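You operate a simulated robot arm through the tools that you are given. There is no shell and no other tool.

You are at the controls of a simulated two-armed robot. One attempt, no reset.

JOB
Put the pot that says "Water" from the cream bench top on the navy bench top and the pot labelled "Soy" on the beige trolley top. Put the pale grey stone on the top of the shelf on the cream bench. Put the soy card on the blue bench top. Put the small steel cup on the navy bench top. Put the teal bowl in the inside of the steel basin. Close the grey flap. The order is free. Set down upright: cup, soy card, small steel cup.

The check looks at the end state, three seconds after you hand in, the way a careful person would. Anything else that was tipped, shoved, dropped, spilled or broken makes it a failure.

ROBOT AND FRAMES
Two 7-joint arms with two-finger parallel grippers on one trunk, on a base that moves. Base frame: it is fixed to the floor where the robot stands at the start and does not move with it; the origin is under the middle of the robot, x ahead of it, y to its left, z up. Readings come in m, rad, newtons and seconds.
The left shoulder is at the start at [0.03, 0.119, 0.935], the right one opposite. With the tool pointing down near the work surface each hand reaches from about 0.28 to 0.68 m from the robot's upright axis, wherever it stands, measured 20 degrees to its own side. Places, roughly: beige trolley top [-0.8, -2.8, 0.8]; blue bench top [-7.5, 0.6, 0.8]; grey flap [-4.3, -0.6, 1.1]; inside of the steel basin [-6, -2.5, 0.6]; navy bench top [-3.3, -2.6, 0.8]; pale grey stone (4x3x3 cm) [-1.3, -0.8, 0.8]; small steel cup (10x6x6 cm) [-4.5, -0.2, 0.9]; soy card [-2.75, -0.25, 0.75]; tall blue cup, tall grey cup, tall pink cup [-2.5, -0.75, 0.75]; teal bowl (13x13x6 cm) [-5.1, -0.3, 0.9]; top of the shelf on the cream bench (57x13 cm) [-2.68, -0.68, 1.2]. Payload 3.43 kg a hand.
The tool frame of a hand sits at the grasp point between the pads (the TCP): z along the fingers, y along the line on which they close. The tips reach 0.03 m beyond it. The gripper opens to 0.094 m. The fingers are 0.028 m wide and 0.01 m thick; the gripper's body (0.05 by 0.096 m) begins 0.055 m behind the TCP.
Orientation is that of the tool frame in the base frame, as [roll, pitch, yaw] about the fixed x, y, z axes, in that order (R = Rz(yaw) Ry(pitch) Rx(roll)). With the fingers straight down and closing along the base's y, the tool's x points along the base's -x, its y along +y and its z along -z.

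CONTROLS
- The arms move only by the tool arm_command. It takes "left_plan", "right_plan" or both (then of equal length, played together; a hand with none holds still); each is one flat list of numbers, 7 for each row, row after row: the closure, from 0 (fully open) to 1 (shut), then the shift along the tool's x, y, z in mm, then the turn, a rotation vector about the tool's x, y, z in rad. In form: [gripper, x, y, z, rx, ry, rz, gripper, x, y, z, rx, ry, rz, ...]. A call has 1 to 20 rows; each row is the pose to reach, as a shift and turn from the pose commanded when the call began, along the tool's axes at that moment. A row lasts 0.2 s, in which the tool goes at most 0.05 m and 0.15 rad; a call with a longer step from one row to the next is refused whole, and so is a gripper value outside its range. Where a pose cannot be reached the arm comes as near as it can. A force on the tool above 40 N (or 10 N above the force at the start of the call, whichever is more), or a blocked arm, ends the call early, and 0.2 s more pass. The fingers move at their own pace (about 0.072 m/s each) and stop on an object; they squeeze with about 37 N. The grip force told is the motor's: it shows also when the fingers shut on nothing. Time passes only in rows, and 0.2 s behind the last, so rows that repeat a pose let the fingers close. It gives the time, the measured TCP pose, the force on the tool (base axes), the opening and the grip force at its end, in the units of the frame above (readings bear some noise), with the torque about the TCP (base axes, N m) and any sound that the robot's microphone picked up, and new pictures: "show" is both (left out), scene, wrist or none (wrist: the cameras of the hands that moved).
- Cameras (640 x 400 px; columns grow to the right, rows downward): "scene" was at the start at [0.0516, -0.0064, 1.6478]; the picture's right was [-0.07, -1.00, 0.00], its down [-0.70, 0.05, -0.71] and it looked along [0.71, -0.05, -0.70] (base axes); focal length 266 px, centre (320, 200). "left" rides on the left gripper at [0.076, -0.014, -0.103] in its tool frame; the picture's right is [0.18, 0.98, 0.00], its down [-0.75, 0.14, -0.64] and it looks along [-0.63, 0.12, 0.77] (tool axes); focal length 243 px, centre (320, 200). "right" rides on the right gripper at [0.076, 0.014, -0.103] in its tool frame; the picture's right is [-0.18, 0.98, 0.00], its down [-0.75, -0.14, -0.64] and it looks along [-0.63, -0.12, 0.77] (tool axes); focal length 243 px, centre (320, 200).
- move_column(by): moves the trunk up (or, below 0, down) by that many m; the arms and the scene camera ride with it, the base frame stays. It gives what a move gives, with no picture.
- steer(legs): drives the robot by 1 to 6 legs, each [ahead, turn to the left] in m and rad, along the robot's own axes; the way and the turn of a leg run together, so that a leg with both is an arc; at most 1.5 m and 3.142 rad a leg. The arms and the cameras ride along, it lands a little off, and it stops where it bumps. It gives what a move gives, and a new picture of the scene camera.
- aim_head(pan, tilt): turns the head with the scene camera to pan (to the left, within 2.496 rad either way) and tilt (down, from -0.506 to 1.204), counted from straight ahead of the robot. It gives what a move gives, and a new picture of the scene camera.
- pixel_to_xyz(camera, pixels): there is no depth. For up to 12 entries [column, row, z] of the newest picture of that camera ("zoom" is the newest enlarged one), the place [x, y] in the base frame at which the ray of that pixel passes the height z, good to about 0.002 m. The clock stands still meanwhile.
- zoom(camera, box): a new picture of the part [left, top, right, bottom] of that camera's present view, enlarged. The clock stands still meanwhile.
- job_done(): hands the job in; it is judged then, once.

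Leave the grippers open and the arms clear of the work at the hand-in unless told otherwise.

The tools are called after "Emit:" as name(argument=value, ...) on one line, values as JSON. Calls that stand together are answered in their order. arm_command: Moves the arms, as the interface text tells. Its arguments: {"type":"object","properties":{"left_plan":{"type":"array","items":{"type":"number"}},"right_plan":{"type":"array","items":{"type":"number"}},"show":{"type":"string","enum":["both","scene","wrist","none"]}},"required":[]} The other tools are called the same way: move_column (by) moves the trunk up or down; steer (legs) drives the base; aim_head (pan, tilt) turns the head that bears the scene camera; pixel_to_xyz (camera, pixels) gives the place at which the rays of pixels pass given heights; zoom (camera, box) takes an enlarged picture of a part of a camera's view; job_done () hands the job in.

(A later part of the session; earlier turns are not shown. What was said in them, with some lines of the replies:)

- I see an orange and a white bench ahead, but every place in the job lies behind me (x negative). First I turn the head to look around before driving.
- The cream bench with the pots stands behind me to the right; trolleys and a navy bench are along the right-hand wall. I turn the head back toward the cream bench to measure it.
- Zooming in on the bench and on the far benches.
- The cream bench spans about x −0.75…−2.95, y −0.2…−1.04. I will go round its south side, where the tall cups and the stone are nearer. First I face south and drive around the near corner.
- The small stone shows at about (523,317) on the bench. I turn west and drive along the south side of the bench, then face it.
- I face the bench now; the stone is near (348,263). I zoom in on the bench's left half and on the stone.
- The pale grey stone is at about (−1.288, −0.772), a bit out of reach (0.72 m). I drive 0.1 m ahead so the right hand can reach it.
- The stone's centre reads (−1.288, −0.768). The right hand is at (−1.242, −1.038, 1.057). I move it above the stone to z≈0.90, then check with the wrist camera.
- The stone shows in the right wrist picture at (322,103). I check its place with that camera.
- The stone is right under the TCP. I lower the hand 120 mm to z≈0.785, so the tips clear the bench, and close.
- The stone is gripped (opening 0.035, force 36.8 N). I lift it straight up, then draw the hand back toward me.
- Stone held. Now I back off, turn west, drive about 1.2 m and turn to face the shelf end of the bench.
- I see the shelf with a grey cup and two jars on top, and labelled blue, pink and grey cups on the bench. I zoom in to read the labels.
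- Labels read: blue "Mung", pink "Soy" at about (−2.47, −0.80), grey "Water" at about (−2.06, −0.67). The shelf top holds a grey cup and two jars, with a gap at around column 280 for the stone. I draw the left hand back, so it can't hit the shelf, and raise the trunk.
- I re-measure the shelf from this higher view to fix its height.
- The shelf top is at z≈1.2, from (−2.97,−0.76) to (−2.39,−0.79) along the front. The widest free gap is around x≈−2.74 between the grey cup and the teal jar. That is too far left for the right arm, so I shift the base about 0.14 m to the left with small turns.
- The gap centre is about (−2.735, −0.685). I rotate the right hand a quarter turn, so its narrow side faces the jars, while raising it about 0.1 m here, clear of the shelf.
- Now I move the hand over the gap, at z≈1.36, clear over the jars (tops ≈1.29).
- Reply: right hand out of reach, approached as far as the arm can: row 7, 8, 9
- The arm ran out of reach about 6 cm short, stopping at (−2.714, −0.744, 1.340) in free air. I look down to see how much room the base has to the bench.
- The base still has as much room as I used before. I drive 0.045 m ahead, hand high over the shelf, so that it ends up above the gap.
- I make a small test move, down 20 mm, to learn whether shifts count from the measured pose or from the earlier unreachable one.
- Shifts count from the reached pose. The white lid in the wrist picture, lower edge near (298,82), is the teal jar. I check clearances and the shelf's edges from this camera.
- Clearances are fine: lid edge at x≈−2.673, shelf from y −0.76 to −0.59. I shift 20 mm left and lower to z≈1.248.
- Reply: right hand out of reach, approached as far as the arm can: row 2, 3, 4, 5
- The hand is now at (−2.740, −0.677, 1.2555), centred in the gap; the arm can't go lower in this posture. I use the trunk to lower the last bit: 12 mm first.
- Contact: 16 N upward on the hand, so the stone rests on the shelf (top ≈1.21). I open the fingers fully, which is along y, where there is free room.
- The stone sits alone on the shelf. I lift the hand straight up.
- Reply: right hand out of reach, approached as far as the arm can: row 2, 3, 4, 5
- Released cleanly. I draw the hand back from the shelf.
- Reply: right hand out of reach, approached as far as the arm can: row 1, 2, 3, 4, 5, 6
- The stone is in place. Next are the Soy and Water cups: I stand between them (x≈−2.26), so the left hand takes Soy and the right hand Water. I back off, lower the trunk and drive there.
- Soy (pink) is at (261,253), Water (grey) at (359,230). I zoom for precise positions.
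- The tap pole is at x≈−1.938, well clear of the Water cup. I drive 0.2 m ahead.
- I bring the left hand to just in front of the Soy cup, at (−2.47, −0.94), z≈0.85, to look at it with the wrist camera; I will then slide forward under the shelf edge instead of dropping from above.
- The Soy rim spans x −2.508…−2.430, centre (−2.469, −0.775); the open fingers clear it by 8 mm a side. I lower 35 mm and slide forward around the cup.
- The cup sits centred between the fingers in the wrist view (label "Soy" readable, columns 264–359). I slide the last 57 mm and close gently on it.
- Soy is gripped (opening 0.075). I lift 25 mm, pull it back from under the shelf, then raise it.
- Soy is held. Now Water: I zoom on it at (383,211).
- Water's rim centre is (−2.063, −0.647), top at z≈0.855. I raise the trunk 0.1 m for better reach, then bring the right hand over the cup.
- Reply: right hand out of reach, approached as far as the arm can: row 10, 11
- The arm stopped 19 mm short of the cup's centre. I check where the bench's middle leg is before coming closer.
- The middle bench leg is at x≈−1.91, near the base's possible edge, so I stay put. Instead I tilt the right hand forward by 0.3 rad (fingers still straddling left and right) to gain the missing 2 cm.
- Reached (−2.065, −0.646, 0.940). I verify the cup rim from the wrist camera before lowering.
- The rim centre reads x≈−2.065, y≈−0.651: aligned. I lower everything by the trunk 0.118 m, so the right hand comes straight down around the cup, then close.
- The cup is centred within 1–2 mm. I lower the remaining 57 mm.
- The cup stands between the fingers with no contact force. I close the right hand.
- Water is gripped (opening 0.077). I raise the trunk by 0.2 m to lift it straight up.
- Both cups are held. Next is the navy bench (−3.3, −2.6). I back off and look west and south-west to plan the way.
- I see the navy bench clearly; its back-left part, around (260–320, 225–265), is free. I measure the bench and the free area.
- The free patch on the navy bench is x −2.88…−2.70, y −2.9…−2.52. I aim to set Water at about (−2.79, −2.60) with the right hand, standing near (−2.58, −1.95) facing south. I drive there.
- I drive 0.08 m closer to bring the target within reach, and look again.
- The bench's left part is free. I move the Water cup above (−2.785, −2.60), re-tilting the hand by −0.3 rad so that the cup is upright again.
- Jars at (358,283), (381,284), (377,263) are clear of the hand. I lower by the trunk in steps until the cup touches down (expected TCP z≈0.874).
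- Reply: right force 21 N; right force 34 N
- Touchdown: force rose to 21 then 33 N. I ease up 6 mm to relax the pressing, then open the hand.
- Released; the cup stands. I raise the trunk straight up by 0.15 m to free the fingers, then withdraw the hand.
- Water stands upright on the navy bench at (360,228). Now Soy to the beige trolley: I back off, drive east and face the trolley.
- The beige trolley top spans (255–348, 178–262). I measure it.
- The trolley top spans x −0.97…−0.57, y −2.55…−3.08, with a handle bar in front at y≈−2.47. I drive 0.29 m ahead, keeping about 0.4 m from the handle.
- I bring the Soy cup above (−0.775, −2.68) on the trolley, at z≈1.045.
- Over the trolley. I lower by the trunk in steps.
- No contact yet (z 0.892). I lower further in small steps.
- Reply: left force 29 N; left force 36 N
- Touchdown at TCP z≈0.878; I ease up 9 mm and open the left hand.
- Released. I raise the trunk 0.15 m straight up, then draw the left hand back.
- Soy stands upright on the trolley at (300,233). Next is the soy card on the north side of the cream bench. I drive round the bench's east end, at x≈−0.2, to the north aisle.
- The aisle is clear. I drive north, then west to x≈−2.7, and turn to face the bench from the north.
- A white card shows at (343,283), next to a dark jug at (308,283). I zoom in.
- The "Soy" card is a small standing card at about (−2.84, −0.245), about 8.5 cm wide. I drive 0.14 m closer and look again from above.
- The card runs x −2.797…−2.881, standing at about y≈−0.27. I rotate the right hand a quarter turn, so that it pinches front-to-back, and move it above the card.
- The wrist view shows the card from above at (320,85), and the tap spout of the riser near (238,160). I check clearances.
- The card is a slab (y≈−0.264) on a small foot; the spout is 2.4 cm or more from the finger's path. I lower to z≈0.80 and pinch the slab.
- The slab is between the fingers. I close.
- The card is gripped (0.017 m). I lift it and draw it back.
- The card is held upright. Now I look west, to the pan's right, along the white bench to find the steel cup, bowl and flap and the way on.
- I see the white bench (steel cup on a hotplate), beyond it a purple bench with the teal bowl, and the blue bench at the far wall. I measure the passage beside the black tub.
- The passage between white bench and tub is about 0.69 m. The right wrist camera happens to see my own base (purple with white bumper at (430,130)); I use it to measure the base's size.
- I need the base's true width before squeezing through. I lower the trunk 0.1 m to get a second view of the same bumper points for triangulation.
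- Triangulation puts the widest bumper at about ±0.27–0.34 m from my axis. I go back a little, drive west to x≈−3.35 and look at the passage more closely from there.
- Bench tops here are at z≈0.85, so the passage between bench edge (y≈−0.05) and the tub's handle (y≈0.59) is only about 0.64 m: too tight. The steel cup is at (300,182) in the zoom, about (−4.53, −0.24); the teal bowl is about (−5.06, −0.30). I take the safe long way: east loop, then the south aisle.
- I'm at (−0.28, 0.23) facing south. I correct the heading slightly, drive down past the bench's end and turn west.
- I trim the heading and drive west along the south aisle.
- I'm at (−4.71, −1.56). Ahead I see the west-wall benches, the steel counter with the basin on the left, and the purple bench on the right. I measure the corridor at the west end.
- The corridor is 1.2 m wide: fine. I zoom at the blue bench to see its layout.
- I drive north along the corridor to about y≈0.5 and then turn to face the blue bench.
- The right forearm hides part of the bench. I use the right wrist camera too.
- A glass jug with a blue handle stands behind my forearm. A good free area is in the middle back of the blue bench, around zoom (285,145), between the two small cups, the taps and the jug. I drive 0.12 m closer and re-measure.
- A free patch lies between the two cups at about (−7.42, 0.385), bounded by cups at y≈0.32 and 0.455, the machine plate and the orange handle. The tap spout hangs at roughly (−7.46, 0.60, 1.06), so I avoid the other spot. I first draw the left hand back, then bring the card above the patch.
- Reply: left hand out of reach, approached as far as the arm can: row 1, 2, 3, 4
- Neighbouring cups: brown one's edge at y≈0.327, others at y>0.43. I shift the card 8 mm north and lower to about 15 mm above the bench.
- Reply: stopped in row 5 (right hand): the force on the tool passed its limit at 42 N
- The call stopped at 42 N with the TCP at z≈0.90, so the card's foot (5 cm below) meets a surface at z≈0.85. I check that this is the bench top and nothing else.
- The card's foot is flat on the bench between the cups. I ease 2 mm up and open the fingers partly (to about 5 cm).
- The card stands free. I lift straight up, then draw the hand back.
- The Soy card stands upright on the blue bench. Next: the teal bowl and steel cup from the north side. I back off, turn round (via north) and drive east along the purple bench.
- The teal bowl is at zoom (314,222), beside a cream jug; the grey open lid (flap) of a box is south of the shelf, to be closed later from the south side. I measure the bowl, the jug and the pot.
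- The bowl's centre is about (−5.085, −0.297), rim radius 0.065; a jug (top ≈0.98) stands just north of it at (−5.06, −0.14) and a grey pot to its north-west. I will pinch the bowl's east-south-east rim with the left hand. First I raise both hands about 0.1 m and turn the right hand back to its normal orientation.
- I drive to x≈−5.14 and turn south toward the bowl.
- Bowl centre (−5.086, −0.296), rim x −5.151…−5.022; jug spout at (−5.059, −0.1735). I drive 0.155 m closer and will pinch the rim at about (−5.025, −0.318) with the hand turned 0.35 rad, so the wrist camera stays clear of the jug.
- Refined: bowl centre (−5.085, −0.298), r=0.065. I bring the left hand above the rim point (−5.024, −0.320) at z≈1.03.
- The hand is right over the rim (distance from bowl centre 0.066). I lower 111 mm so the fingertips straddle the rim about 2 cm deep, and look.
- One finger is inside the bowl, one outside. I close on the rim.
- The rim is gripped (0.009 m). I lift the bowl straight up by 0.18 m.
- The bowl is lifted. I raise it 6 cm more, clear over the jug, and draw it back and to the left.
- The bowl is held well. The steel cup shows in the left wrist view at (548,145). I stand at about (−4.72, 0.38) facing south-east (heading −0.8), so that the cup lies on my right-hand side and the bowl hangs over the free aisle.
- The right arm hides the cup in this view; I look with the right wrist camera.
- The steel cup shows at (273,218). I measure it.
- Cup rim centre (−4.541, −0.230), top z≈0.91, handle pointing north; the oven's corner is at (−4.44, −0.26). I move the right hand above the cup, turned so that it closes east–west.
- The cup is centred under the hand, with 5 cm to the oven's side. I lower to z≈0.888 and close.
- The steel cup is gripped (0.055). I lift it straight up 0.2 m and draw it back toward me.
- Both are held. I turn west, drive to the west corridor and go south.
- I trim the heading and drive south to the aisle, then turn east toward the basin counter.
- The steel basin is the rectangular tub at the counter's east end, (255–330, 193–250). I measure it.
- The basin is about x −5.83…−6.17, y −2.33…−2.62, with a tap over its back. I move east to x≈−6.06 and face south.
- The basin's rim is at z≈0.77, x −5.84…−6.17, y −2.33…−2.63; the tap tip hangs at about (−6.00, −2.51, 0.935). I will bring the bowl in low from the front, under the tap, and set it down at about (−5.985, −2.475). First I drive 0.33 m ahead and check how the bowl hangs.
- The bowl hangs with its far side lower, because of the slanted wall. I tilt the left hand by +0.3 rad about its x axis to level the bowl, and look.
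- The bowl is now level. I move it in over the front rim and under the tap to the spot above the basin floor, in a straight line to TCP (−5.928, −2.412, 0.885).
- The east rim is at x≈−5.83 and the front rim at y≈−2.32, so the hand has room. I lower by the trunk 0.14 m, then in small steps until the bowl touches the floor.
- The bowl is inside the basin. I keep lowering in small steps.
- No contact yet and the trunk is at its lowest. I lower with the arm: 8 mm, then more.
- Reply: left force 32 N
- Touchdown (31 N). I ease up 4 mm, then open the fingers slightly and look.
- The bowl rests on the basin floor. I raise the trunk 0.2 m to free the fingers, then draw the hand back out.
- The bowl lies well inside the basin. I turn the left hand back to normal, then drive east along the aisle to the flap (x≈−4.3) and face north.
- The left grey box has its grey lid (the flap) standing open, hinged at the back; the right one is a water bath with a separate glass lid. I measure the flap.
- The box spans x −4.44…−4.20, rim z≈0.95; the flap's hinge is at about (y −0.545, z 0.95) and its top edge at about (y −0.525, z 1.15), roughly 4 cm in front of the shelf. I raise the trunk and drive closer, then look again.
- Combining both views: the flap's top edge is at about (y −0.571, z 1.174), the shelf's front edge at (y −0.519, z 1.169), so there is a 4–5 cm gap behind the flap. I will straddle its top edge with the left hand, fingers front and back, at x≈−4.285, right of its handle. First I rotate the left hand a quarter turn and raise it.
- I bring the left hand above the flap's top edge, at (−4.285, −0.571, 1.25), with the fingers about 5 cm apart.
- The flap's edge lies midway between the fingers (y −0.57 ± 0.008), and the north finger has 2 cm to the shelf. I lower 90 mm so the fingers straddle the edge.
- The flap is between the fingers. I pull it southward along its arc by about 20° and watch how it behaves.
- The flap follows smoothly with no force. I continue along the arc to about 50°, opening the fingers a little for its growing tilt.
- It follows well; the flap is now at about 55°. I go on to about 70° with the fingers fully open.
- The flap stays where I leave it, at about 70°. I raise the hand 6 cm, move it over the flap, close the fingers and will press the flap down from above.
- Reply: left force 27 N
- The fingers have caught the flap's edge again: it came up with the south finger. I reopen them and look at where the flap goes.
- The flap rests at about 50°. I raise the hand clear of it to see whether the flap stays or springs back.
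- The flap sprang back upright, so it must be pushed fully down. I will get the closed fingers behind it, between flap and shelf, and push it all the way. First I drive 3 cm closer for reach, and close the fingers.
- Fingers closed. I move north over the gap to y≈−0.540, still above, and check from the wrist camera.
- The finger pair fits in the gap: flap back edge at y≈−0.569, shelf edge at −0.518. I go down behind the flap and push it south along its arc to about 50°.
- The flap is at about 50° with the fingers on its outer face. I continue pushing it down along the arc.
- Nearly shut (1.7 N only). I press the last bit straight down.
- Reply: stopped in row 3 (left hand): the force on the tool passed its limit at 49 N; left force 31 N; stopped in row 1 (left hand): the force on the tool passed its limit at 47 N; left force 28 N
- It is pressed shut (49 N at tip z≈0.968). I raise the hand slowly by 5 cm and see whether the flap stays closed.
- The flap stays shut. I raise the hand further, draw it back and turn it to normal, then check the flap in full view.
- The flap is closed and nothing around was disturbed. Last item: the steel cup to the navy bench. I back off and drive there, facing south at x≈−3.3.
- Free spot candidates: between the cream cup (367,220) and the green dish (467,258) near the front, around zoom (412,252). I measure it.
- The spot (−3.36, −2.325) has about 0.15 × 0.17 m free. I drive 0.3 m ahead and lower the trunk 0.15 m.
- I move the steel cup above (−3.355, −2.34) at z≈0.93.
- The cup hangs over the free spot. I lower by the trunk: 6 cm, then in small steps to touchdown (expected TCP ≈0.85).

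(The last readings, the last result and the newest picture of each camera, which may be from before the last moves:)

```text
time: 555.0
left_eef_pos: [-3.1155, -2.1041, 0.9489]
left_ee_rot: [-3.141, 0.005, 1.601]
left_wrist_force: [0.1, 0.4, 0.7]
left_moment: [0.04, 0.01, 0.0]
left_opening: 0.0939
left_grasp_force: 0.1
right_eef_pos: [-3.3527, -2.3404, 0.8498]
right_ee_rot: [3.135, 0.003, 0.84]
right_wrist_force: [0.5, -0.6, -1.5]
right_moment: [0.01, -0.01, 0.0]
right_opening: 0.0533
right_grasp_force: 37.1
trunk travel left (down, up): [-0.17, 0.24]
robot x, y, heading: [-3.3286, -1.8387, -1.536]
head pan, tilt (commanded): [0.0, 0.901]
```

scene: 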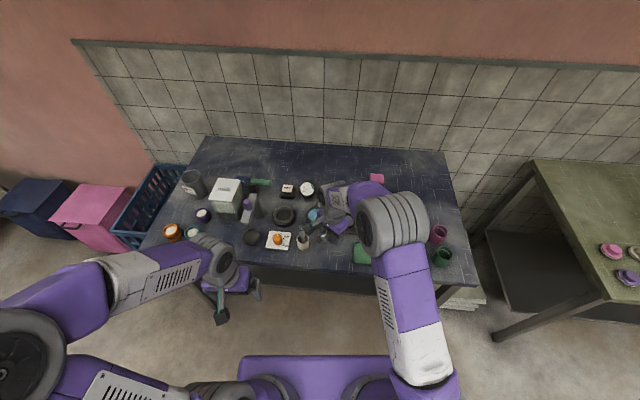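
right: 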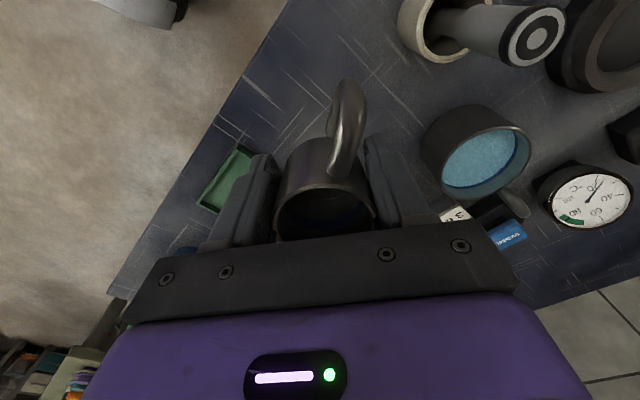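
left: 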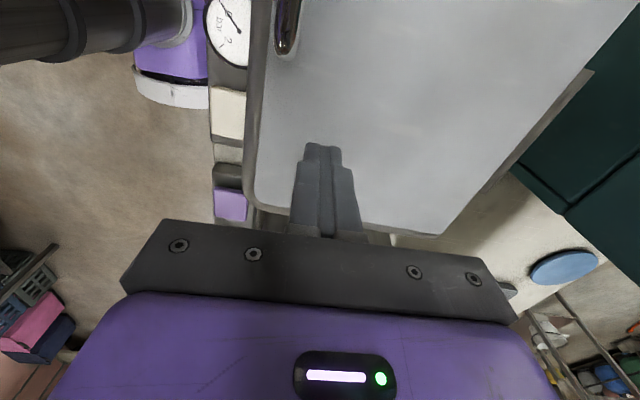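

Emit:
move_column(by=-0.005)

Emit:
zoom(camera="right", box=[160, 20, 560, 270])

```text
time: 555.5
left_eef_pos: [-3.1153, -2.1033, 0.9447]
left_ee_rot: [-3.14, 0.006, 1.601]
left_wrist_force: [-0.2, 0.4, -0.5]
left_moment: [0.01, -0.01, 0.0]
left_opening: 0.0939
left_grasp_force: 0.1
right_eef_pos: [-3.3528, -2.3398, 0.8435]
right_ee_rot: [3.135, 0.003, 0.842]
right_wrist_force: [1.1, 0.7, -0.2]
right_moment: [0.0, 0.01, 0.03]
right_opening: 0.0533
right_grasp_force: 36.9
trunk travel left (down, up): [-0.165, 0.245]
robot x, y, heading: [-3.3317, -1.8382, -1.536]
head pan, tilt (commanded): [0.0, 0.901]
```

```text
1.60 times, centred on (360, 145) of right
```

zoom: 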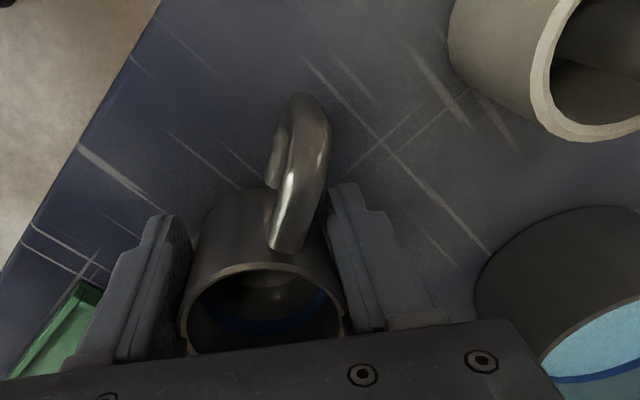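

Emit:
move_column(by=-0.004)

Emit:
move_column(by=-0.003)

```text
time: 556.0
left_eef_pos: [-3.1155, -2.1032, 0.939]
left_ee_rot: [3.141, 0.007, 1.601]
left_wrist_force: [-0.1, 0.7, 0.2]
left_moment: [0.01, -0.01, -0.02]
left_opening: 0.0941
left_grasp_force: 0.1
right_eef_pos: [-3.3524, -2.3391, 0.8388]
right_ee_rot: [3.134, 0.005, 0.841]
right_wrist_force: [-0.8, -0.1, 0.4]
right_moment: [0.01, 0.01, 0.0]
right_opening: 0.0531
right_grasp_force: 36.7
trunk travel left (down, up): [-0.161, 0.249]
robot x, y, heading: [-3.3281, -1.8372, -1.536]
head pan, tilt (commanded): [0.0, 0.901]
```

```text
time: 556.5
left_eef_pos: [-3.1146, -2.1038, 0.9377]
left_ee_rot: [3.142, 0.006, 1.601]
left_wrist_force: [0.2, 0.4, -0.2]
left_moment: [0.01, -0.03, 0.0]
left_opening: 0.0939
left_grasp_force: 0.0
right_eef_pos: [-3.3522, -2.3405, 0.8367]
right_ee_rot: [3.137, 0.002, 0.84]
right_wrist_force: [0.7, 0.5, -0.4]
right_moment: [0.03, 0.02, 0.0]
right_opening: 0.0532
right_grasp_force: 36.9
trunk travel left (down, up): [-0.158, 0.252]
robot x, y, heading: [-3.331, -1.8349, -1.533]
head pan, tilt (commanded): [0.0, 0.901]
```

No contact yet; I continue in small steps.

Emit:
move_column(by=-0.004)

Emit:
move_column(by=-0.004)

```text
time: 557.1
left_eef_pos: [-3.116, -2.1031, 0.9335]
left_ee_rot: [3.14, 0.007, 1.601]
left_wrist_force: [0.3, 0.7, 0.5]
left_moment: [0.02, -0.02, -0.01]
left_opening: 0.0939
left_grasp_force: 0.1
right_eef_pos: [-3.3523, -2.3402, 0.8359]
right_ee_rot: [3.129, 0.006, 0.842]
right_wrist_force: [-4.0, 2.7, 23.3]
right_moment: [0.23, -0.3, 0.07]
right_opening: 0.0531
right_grasp_force: 37.2
trunk travel left (down, up): [-0.154, 0.256]
robot x, y, heading: [-3.3276, -1.8378, -1.537]
head pan, tilt (commanded): [0.0, 0.901]
```

```text
time: 557.6
left_eef_pos: [-3.1153, -2.1024, 0.9293]
left_ee_rot: [-3.14, 0.007, 1.6]
left_wrist_force: [0.6, -0.9, 0.6]
left_moment: [-0.02, 0.03, 0.02]
left_opening: 0.094
left_grasp_force: 0.1
right_eef_pos: [-3.3519, -2.3405, 0.8303]
right_ee_rot: [3.126, 0.007, 0.842]
right_wrist_force: [-2.4, -3.2, 28.3]
right_moment: [-0.3, 0.31, 0.04]
right_opening: 0.0533
right_grasp_force: 36.4
trunk travel left (down, up): [-0.15, 0.26]
robot x, y, heading: [-3.3297, -1.8379, -1.535]
head pan, tilt (commanded): [0.0, 0.901]
```

Touchdown at TCP z≈0.836. I ease up 5 mm and open the fingers partly.

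Emit:
move_column(by=0.005)

Emit:
arm_command(right_plan=[0.38, 0, 0, 0, 0, 0, 0, 0.25, 0, 0, 0, 0, 0, 0, 0.2, 0, 0, 0, 0, 0, 0, 0.2, 0, 0, 0, 0, 0, 0], show="both")

Emit:
zoom(camera="right", box=[160, 20, 560, 270])

```text
time: 558.1
left_eef_pos: [-3.1153, -2.1037, 0.9344]
left_ee_rot: [3.141, 0.006, 1.603]
left_wrist_force: [-0.5, 0.2, 0.2]
left_moment: [0.01, 0.02, 0.01]
left_opening: 0.0944
left_grasp_force: 0.0
right_eef_pos: [-3.3521, -2.3362, 0.8318]
right_ee_rot: [3.14, -0.001, 0.841]
right_wrist_force: [-0.4, 0.2, -1.2]
right_moment: [0.05, 0.02, 0.01]
right_opening: 0.0535
right_grasp_force: 37.2
trunk travel left (down, up): [-0.155, 0.255]
robot x, y, heading: [-3.33, -1.8368, -1.535]
head pan, tilt (commanded): [0.0, 0.901]
```

```text
time: 559.1
left_eef_pos: [-3.1155, -2.1039, 0.9348]
left_ee_rot: [3.141, 0.006, 1.603]
left_wrist_force: [0.9, -0.4, -1.0]
left_moment: [-0.03, 0.01, 0.01]
left_opening: 0.094
left_grasp_force: 0.1
right_eef_pos: [-3.3525, -2.34, 0.8327]
right_ee_rot: [3.134, 0.004, 0.84]
right_wrist_force: [-0.7, -0.4, 0.1]
right_moment: [0.02, -0.02, -0.01]
right_opening: 0.0752
right_grasp_force: 0.1
trunk travel left (down, up): [-0.155, 0.255]
robot x, y, heading: [-3.3309, -1.8346, -1.534]
head pan, tilt (commanded): [0.0, 0.901]
```

scene: 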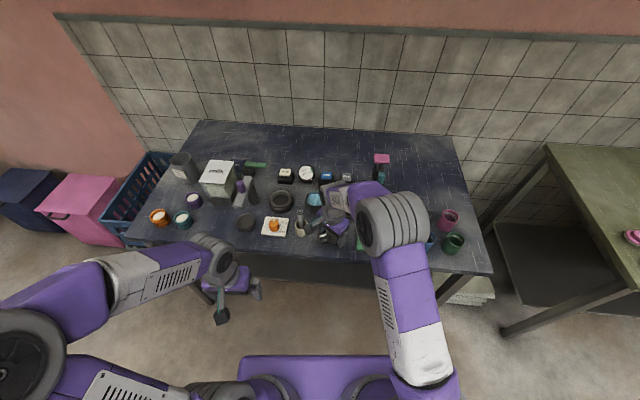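
right: 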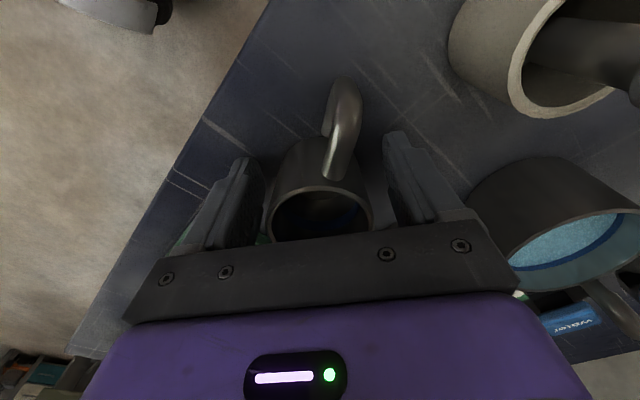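

```text
1.60 times, centred on (360, 145) of right
```

zoom: 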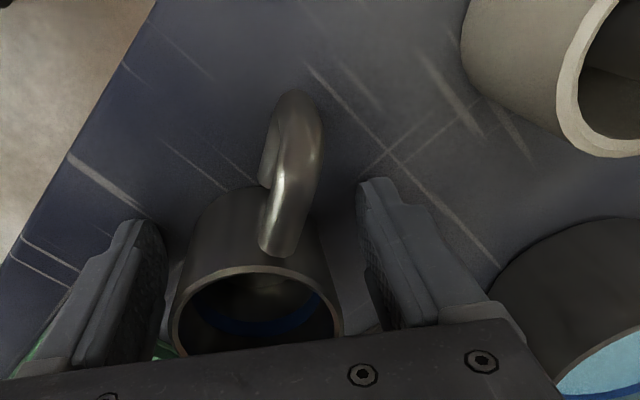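

Released; the cup stands. I raise the trunk 0.15 m and draw the hand back.

Emit:
move_column(by=0.15)

Emit:
arm_command(right_plan=[0.2, 11, -35, -10, 0, 0, 0, 0.1, 22, -70, -20, 0, 0, 0, 0, 33, -105, -30, 0, 0, 0, 0, 44, -140, -35, 0, 0, 0, 0, 55, -175, -35, 0, 0, 0, 0, 65, -210, -35, 0, 0, 0, 0, 65, -210, -35, 0, 0, 0], show="scene")

Emit:
zoom(camera="scene", box=[140, 120, 480, 320])

```text
time: 560.9
left_eef_pos: [-3.1156, -2.1042, 1.084]
left_ee_rot: [3.141, 0.005, 1.6]
left_wrist_force: [0.0, 0.2, -0.3]
left_moment: [-0.02, 0.02, 0.02]
left_opening: 0.0941
left_grasp_force: 0.1
right_eef_pos: [-3.3532, -2.3398, 0.9833]
right_ee_rot: [3.136, 0.004, 0.841]
right_wrist_force: [-0.6, 0.4, 0.5]
right_moment: [0.02, 0.0, -0.03]
right_opening: 0.0753
right_grasp_force: 0.1
trunk travel left (down, up): [-0.305, 0.105]
robot x, y, heading: [-3.3319, -1.8334, -1.537]
head pan, tilt (commanded): [0.0, 0.901]
```

```text
time: 562.5
left_eef_pos: [-3.1152, -2.1051, 1.0829]
left_ee_rot: [3.14, 0.006, 1.602]
left_wrist_force: [-0.4, -0.7, 0.2]
left_moment: [0.0, 0.0, 0.0]
left_opening: 0.0939
left_grasp_force: 0.2
right_eef_pos: [-3.4633, -2.1502, 1.0141]
right_ee_rot: [3.135, 0.004, 0.84]
right_wrist_force: [0.2, -0.5, -0.7]
right_moment: [-0.02, 0.01, 0.0]
right_opening: 0.094
right_grasp_force: 0.0
trunk travel left (down, up): [-0.305, 0.105]
robot x, y, heading: [-3.3311, -1.8359, -1.538]
head pan, tilt (commanded): [0.0, 0.901]
```

scene: 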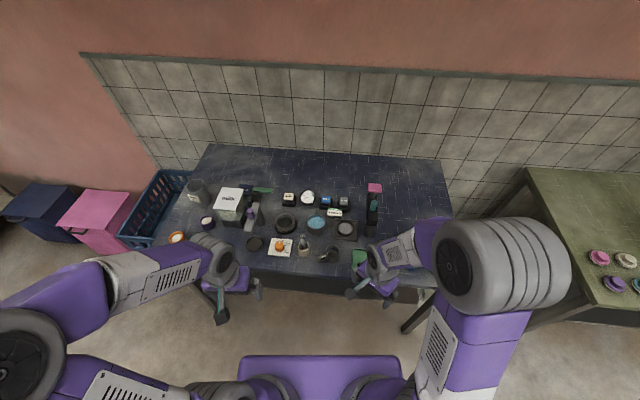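

```text
1.88 times, centred on (310, 220) of scene
```

zoom: 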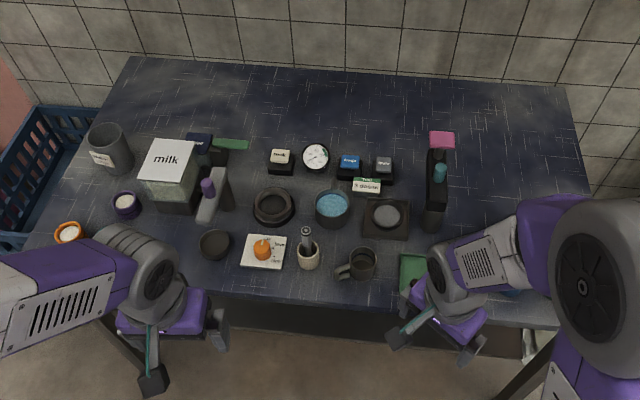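

The steel cup stands upright on the navy bench at zoom (362,263). I back away so the arms are clear, and take a last look at the flap and the trolley.

Emit:
steer(legs=[[-0.3, 0]])

Emit:
aim_head(pan=-2.3, tilt=0.4)

Emit:
zoom(camera="scene", box=[200, 120, 480, 300])

Emit:
aim_head(pan=0.9, tilt=0.45)

Emit:
zoom(camera="scene", box=[200, 150, 440, 300])

```text
time: 564.5
left_eef_pos: [-3.1259, -1.8053, 1.0841]
left_ee_rot: [3.141, 0.006, 1.599]
left_wrist_force: [-0.5, 0.5, 0.0]
left_moment: [-0.01, -0.02, 0.01]
left_opening: 0.0943
left_grasp_force: 0.0
right_eef_pos: [-3.4741, -1.8514, 1.0147]
right_ee_rot: [3.134, 0.005, 0.839]
right_wrist_force: [0.3, 0.4, 0.1]
right_moment: [0.0, 0.0, 0.02]
right_opening: 0.094
right_grasp_force: 0.1
trunk travel left (down, up): [-0.305, 0.105]
robot x, y, heading: [-3.3394, -1.5384, -1.534]
head pan, tilt (commanded): [0.0, 0.901]
```

scene: 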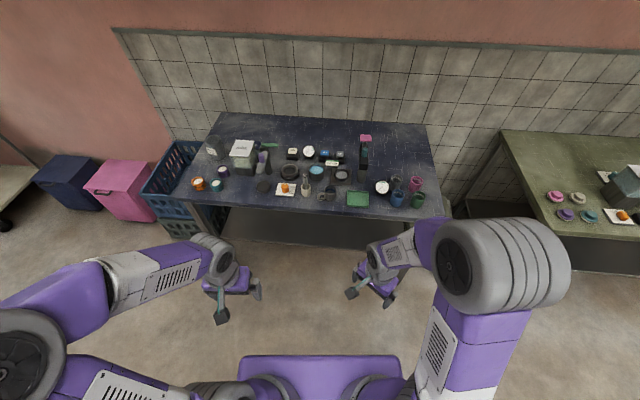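

```text
time: 566.7
left_eef_pos: [-3.1264, -1.8066, 1.0845]
left_ee_rot: [3.141, 0.004, 1.599]
left_wrist_force: [0.1, -0.1, -0.2]
left_moment: [0.0, 0.0, 0.02]
left_opening: 0.0938
left_grasp_force: 0.0
right_eef_pos: [-3.4749, -1.8516, 1.0145]
right_ee_rot: [3.136, 0.003, 0.84]
right_wrist_force: [-0.7, -0.2, 0.1]
right_moment: [0.01, 0.0, 0.03]
right_opening: 0.0942
right_grasp_force: 0.1
trunk travel left (down, up): [-0.305, 0.105]
robot x, y, heading: [-3.3429, -1.5359, -1.534]
head pan, tilt (commanded): [-2.3, 0.4]
```

scene: 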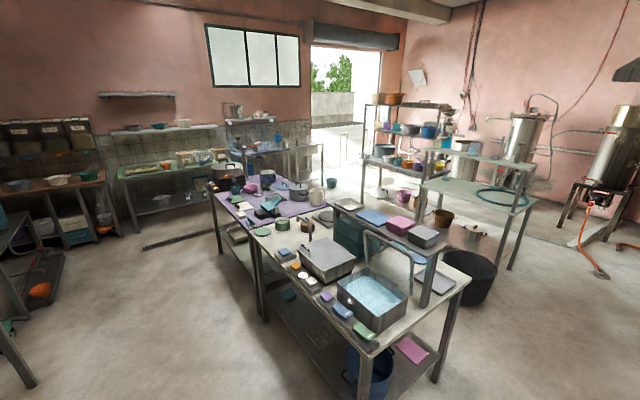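

```text
2.22 times, centred on (340, 210) of scene
```

zoom: 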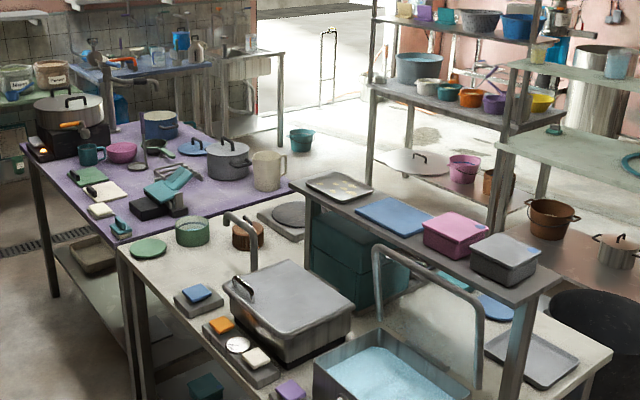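

```text
time: 569.4
left_eef_pos: [-3.1261, -1.8069, 1.0835]
left_ee_rot: [-3.142, 0.005, 1.599]
left_wrist_force: [0.5, -0.6, -0.5]
left_moment: [-0.01, 0.01, 0.0]
left_opening: 0.094
left_grasp_force: 0.0
right_eef_pos: [-3.4757, -1.8537, 1.0136]
right_ee_rot: [3.134, 0.004, 0.838]
right_wrist_force: [0.3, 0.5, -0.3]
right_moment: [0.02, -0.01, 0.04]
right_opening: 0.0941
right_grasp_force: 0.0
trunk travel left (down, up): [-0.305, 0.105]
robot x, y, heading: [-3.3409, -1.5387, -1.537]
head pan, tilt (commanded): [0.901, 0.45]
```

scene: 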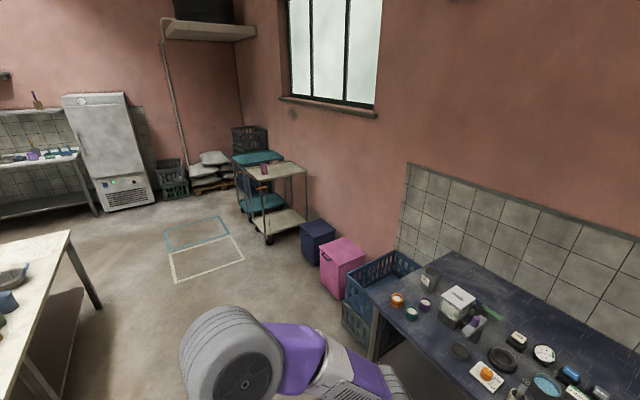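

```text
2.67 times, centred on (320, 225) of scene
```

zoom: 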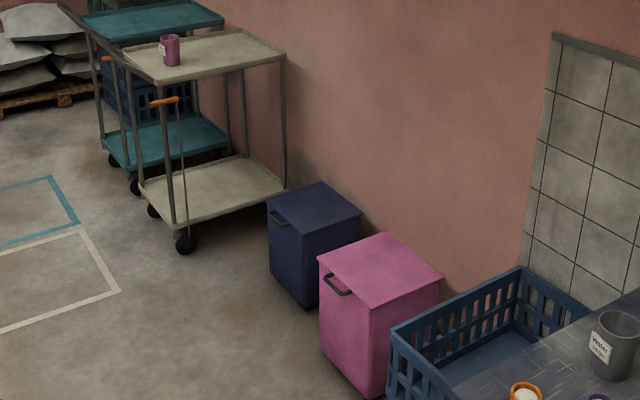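

Soy stands upright on the trolley and Water on the navy bench. The flap looked shut; I take a closer look to be sure it is fully down.

Emit:
aim_head(pan=-2.35, tilt=0.45)

Emit:
zoom(camera="scene", box=[270, 200, 390, 280])

```text
time: 572.2
left_eef_pos: [-3.1261, -1.8067, 1.0836]
left_ee_rot: [3.14, 0.005, 1.598]
left_wrist_force: [-0.4, 0.2, -0.2]
left_moment: [0.03, 0.02, -0.03]
left_opening: 0.0939
left_grasp_force: 0.1
right_eef_pos: [-3.4744, -1.8532, 1.0142]
right_ee_rot: [3.131, 0.004, 0.839]
right_wrist_force: [-0.3, 0.5, 0.3]
right_moment: [0.01, 0.03, 0.0]
right_opening: 0.0941
right_grasp_force: 0.1
trunk travel left (down, up): [-0.305, 0.105]
robot x, y, heading: [-3.3406, -1.537, -1.534]
head pan, tilt (commanded): [-2.349, 0.45]
```

scene: 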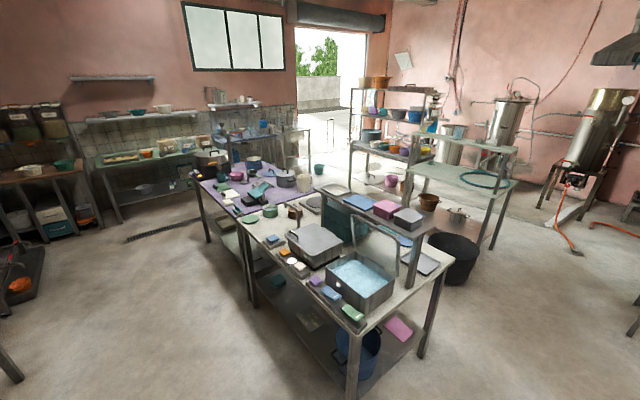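

```text
5.00 times, centred on (330, 240) of scene
```

zoom: 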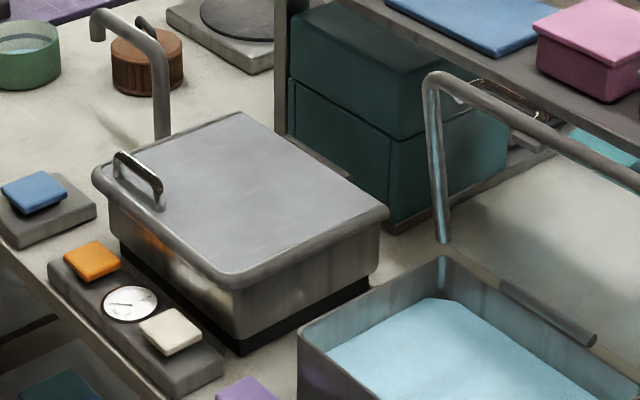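

The flap lies flush on its box. Everything is placed, both grippers are open and the arms are clear. I hand the job in.

Emit:
job_done()

```text
The job is handed in.
```

I did all seven parts of the job and handed it in. I checked each one in the camera pictures before handing in, but I have not seen the judge's result.

| Item | Where it is now |
|---|---|
| Pot that says "Water" (tall grey cup) | On the navy bench, upright |
| Pot labelled "Soy" (tall pink cup) | On the beige trolley, upright |
| Pale grey stone | On top of the shelf on the cream bench, between the grey cup and the teal jar |
| Soy card | On the blue bench, upright |
| Small steel cup | On the navy bench, upright |
| Teal bowl | Inside the steel basin, on its floor |
| Grey flap | Closed, lying flush on its box |

- **Flap:** my first try lifted the flap back open when I raised the hand. On the second try I pushed it down from behind and pressed it shut, and it stayed closed after I let go.
- **Which pots:** there is also a grey cup on the cream bench's shelf and a "Soy" bin on the green bench. I took the labelled cups standing on the cream bench top, as the job said.
- **Surroundings:** I saw nothing else tipped, shoved or spilled. The grippers are open and the arms are clear of the work.
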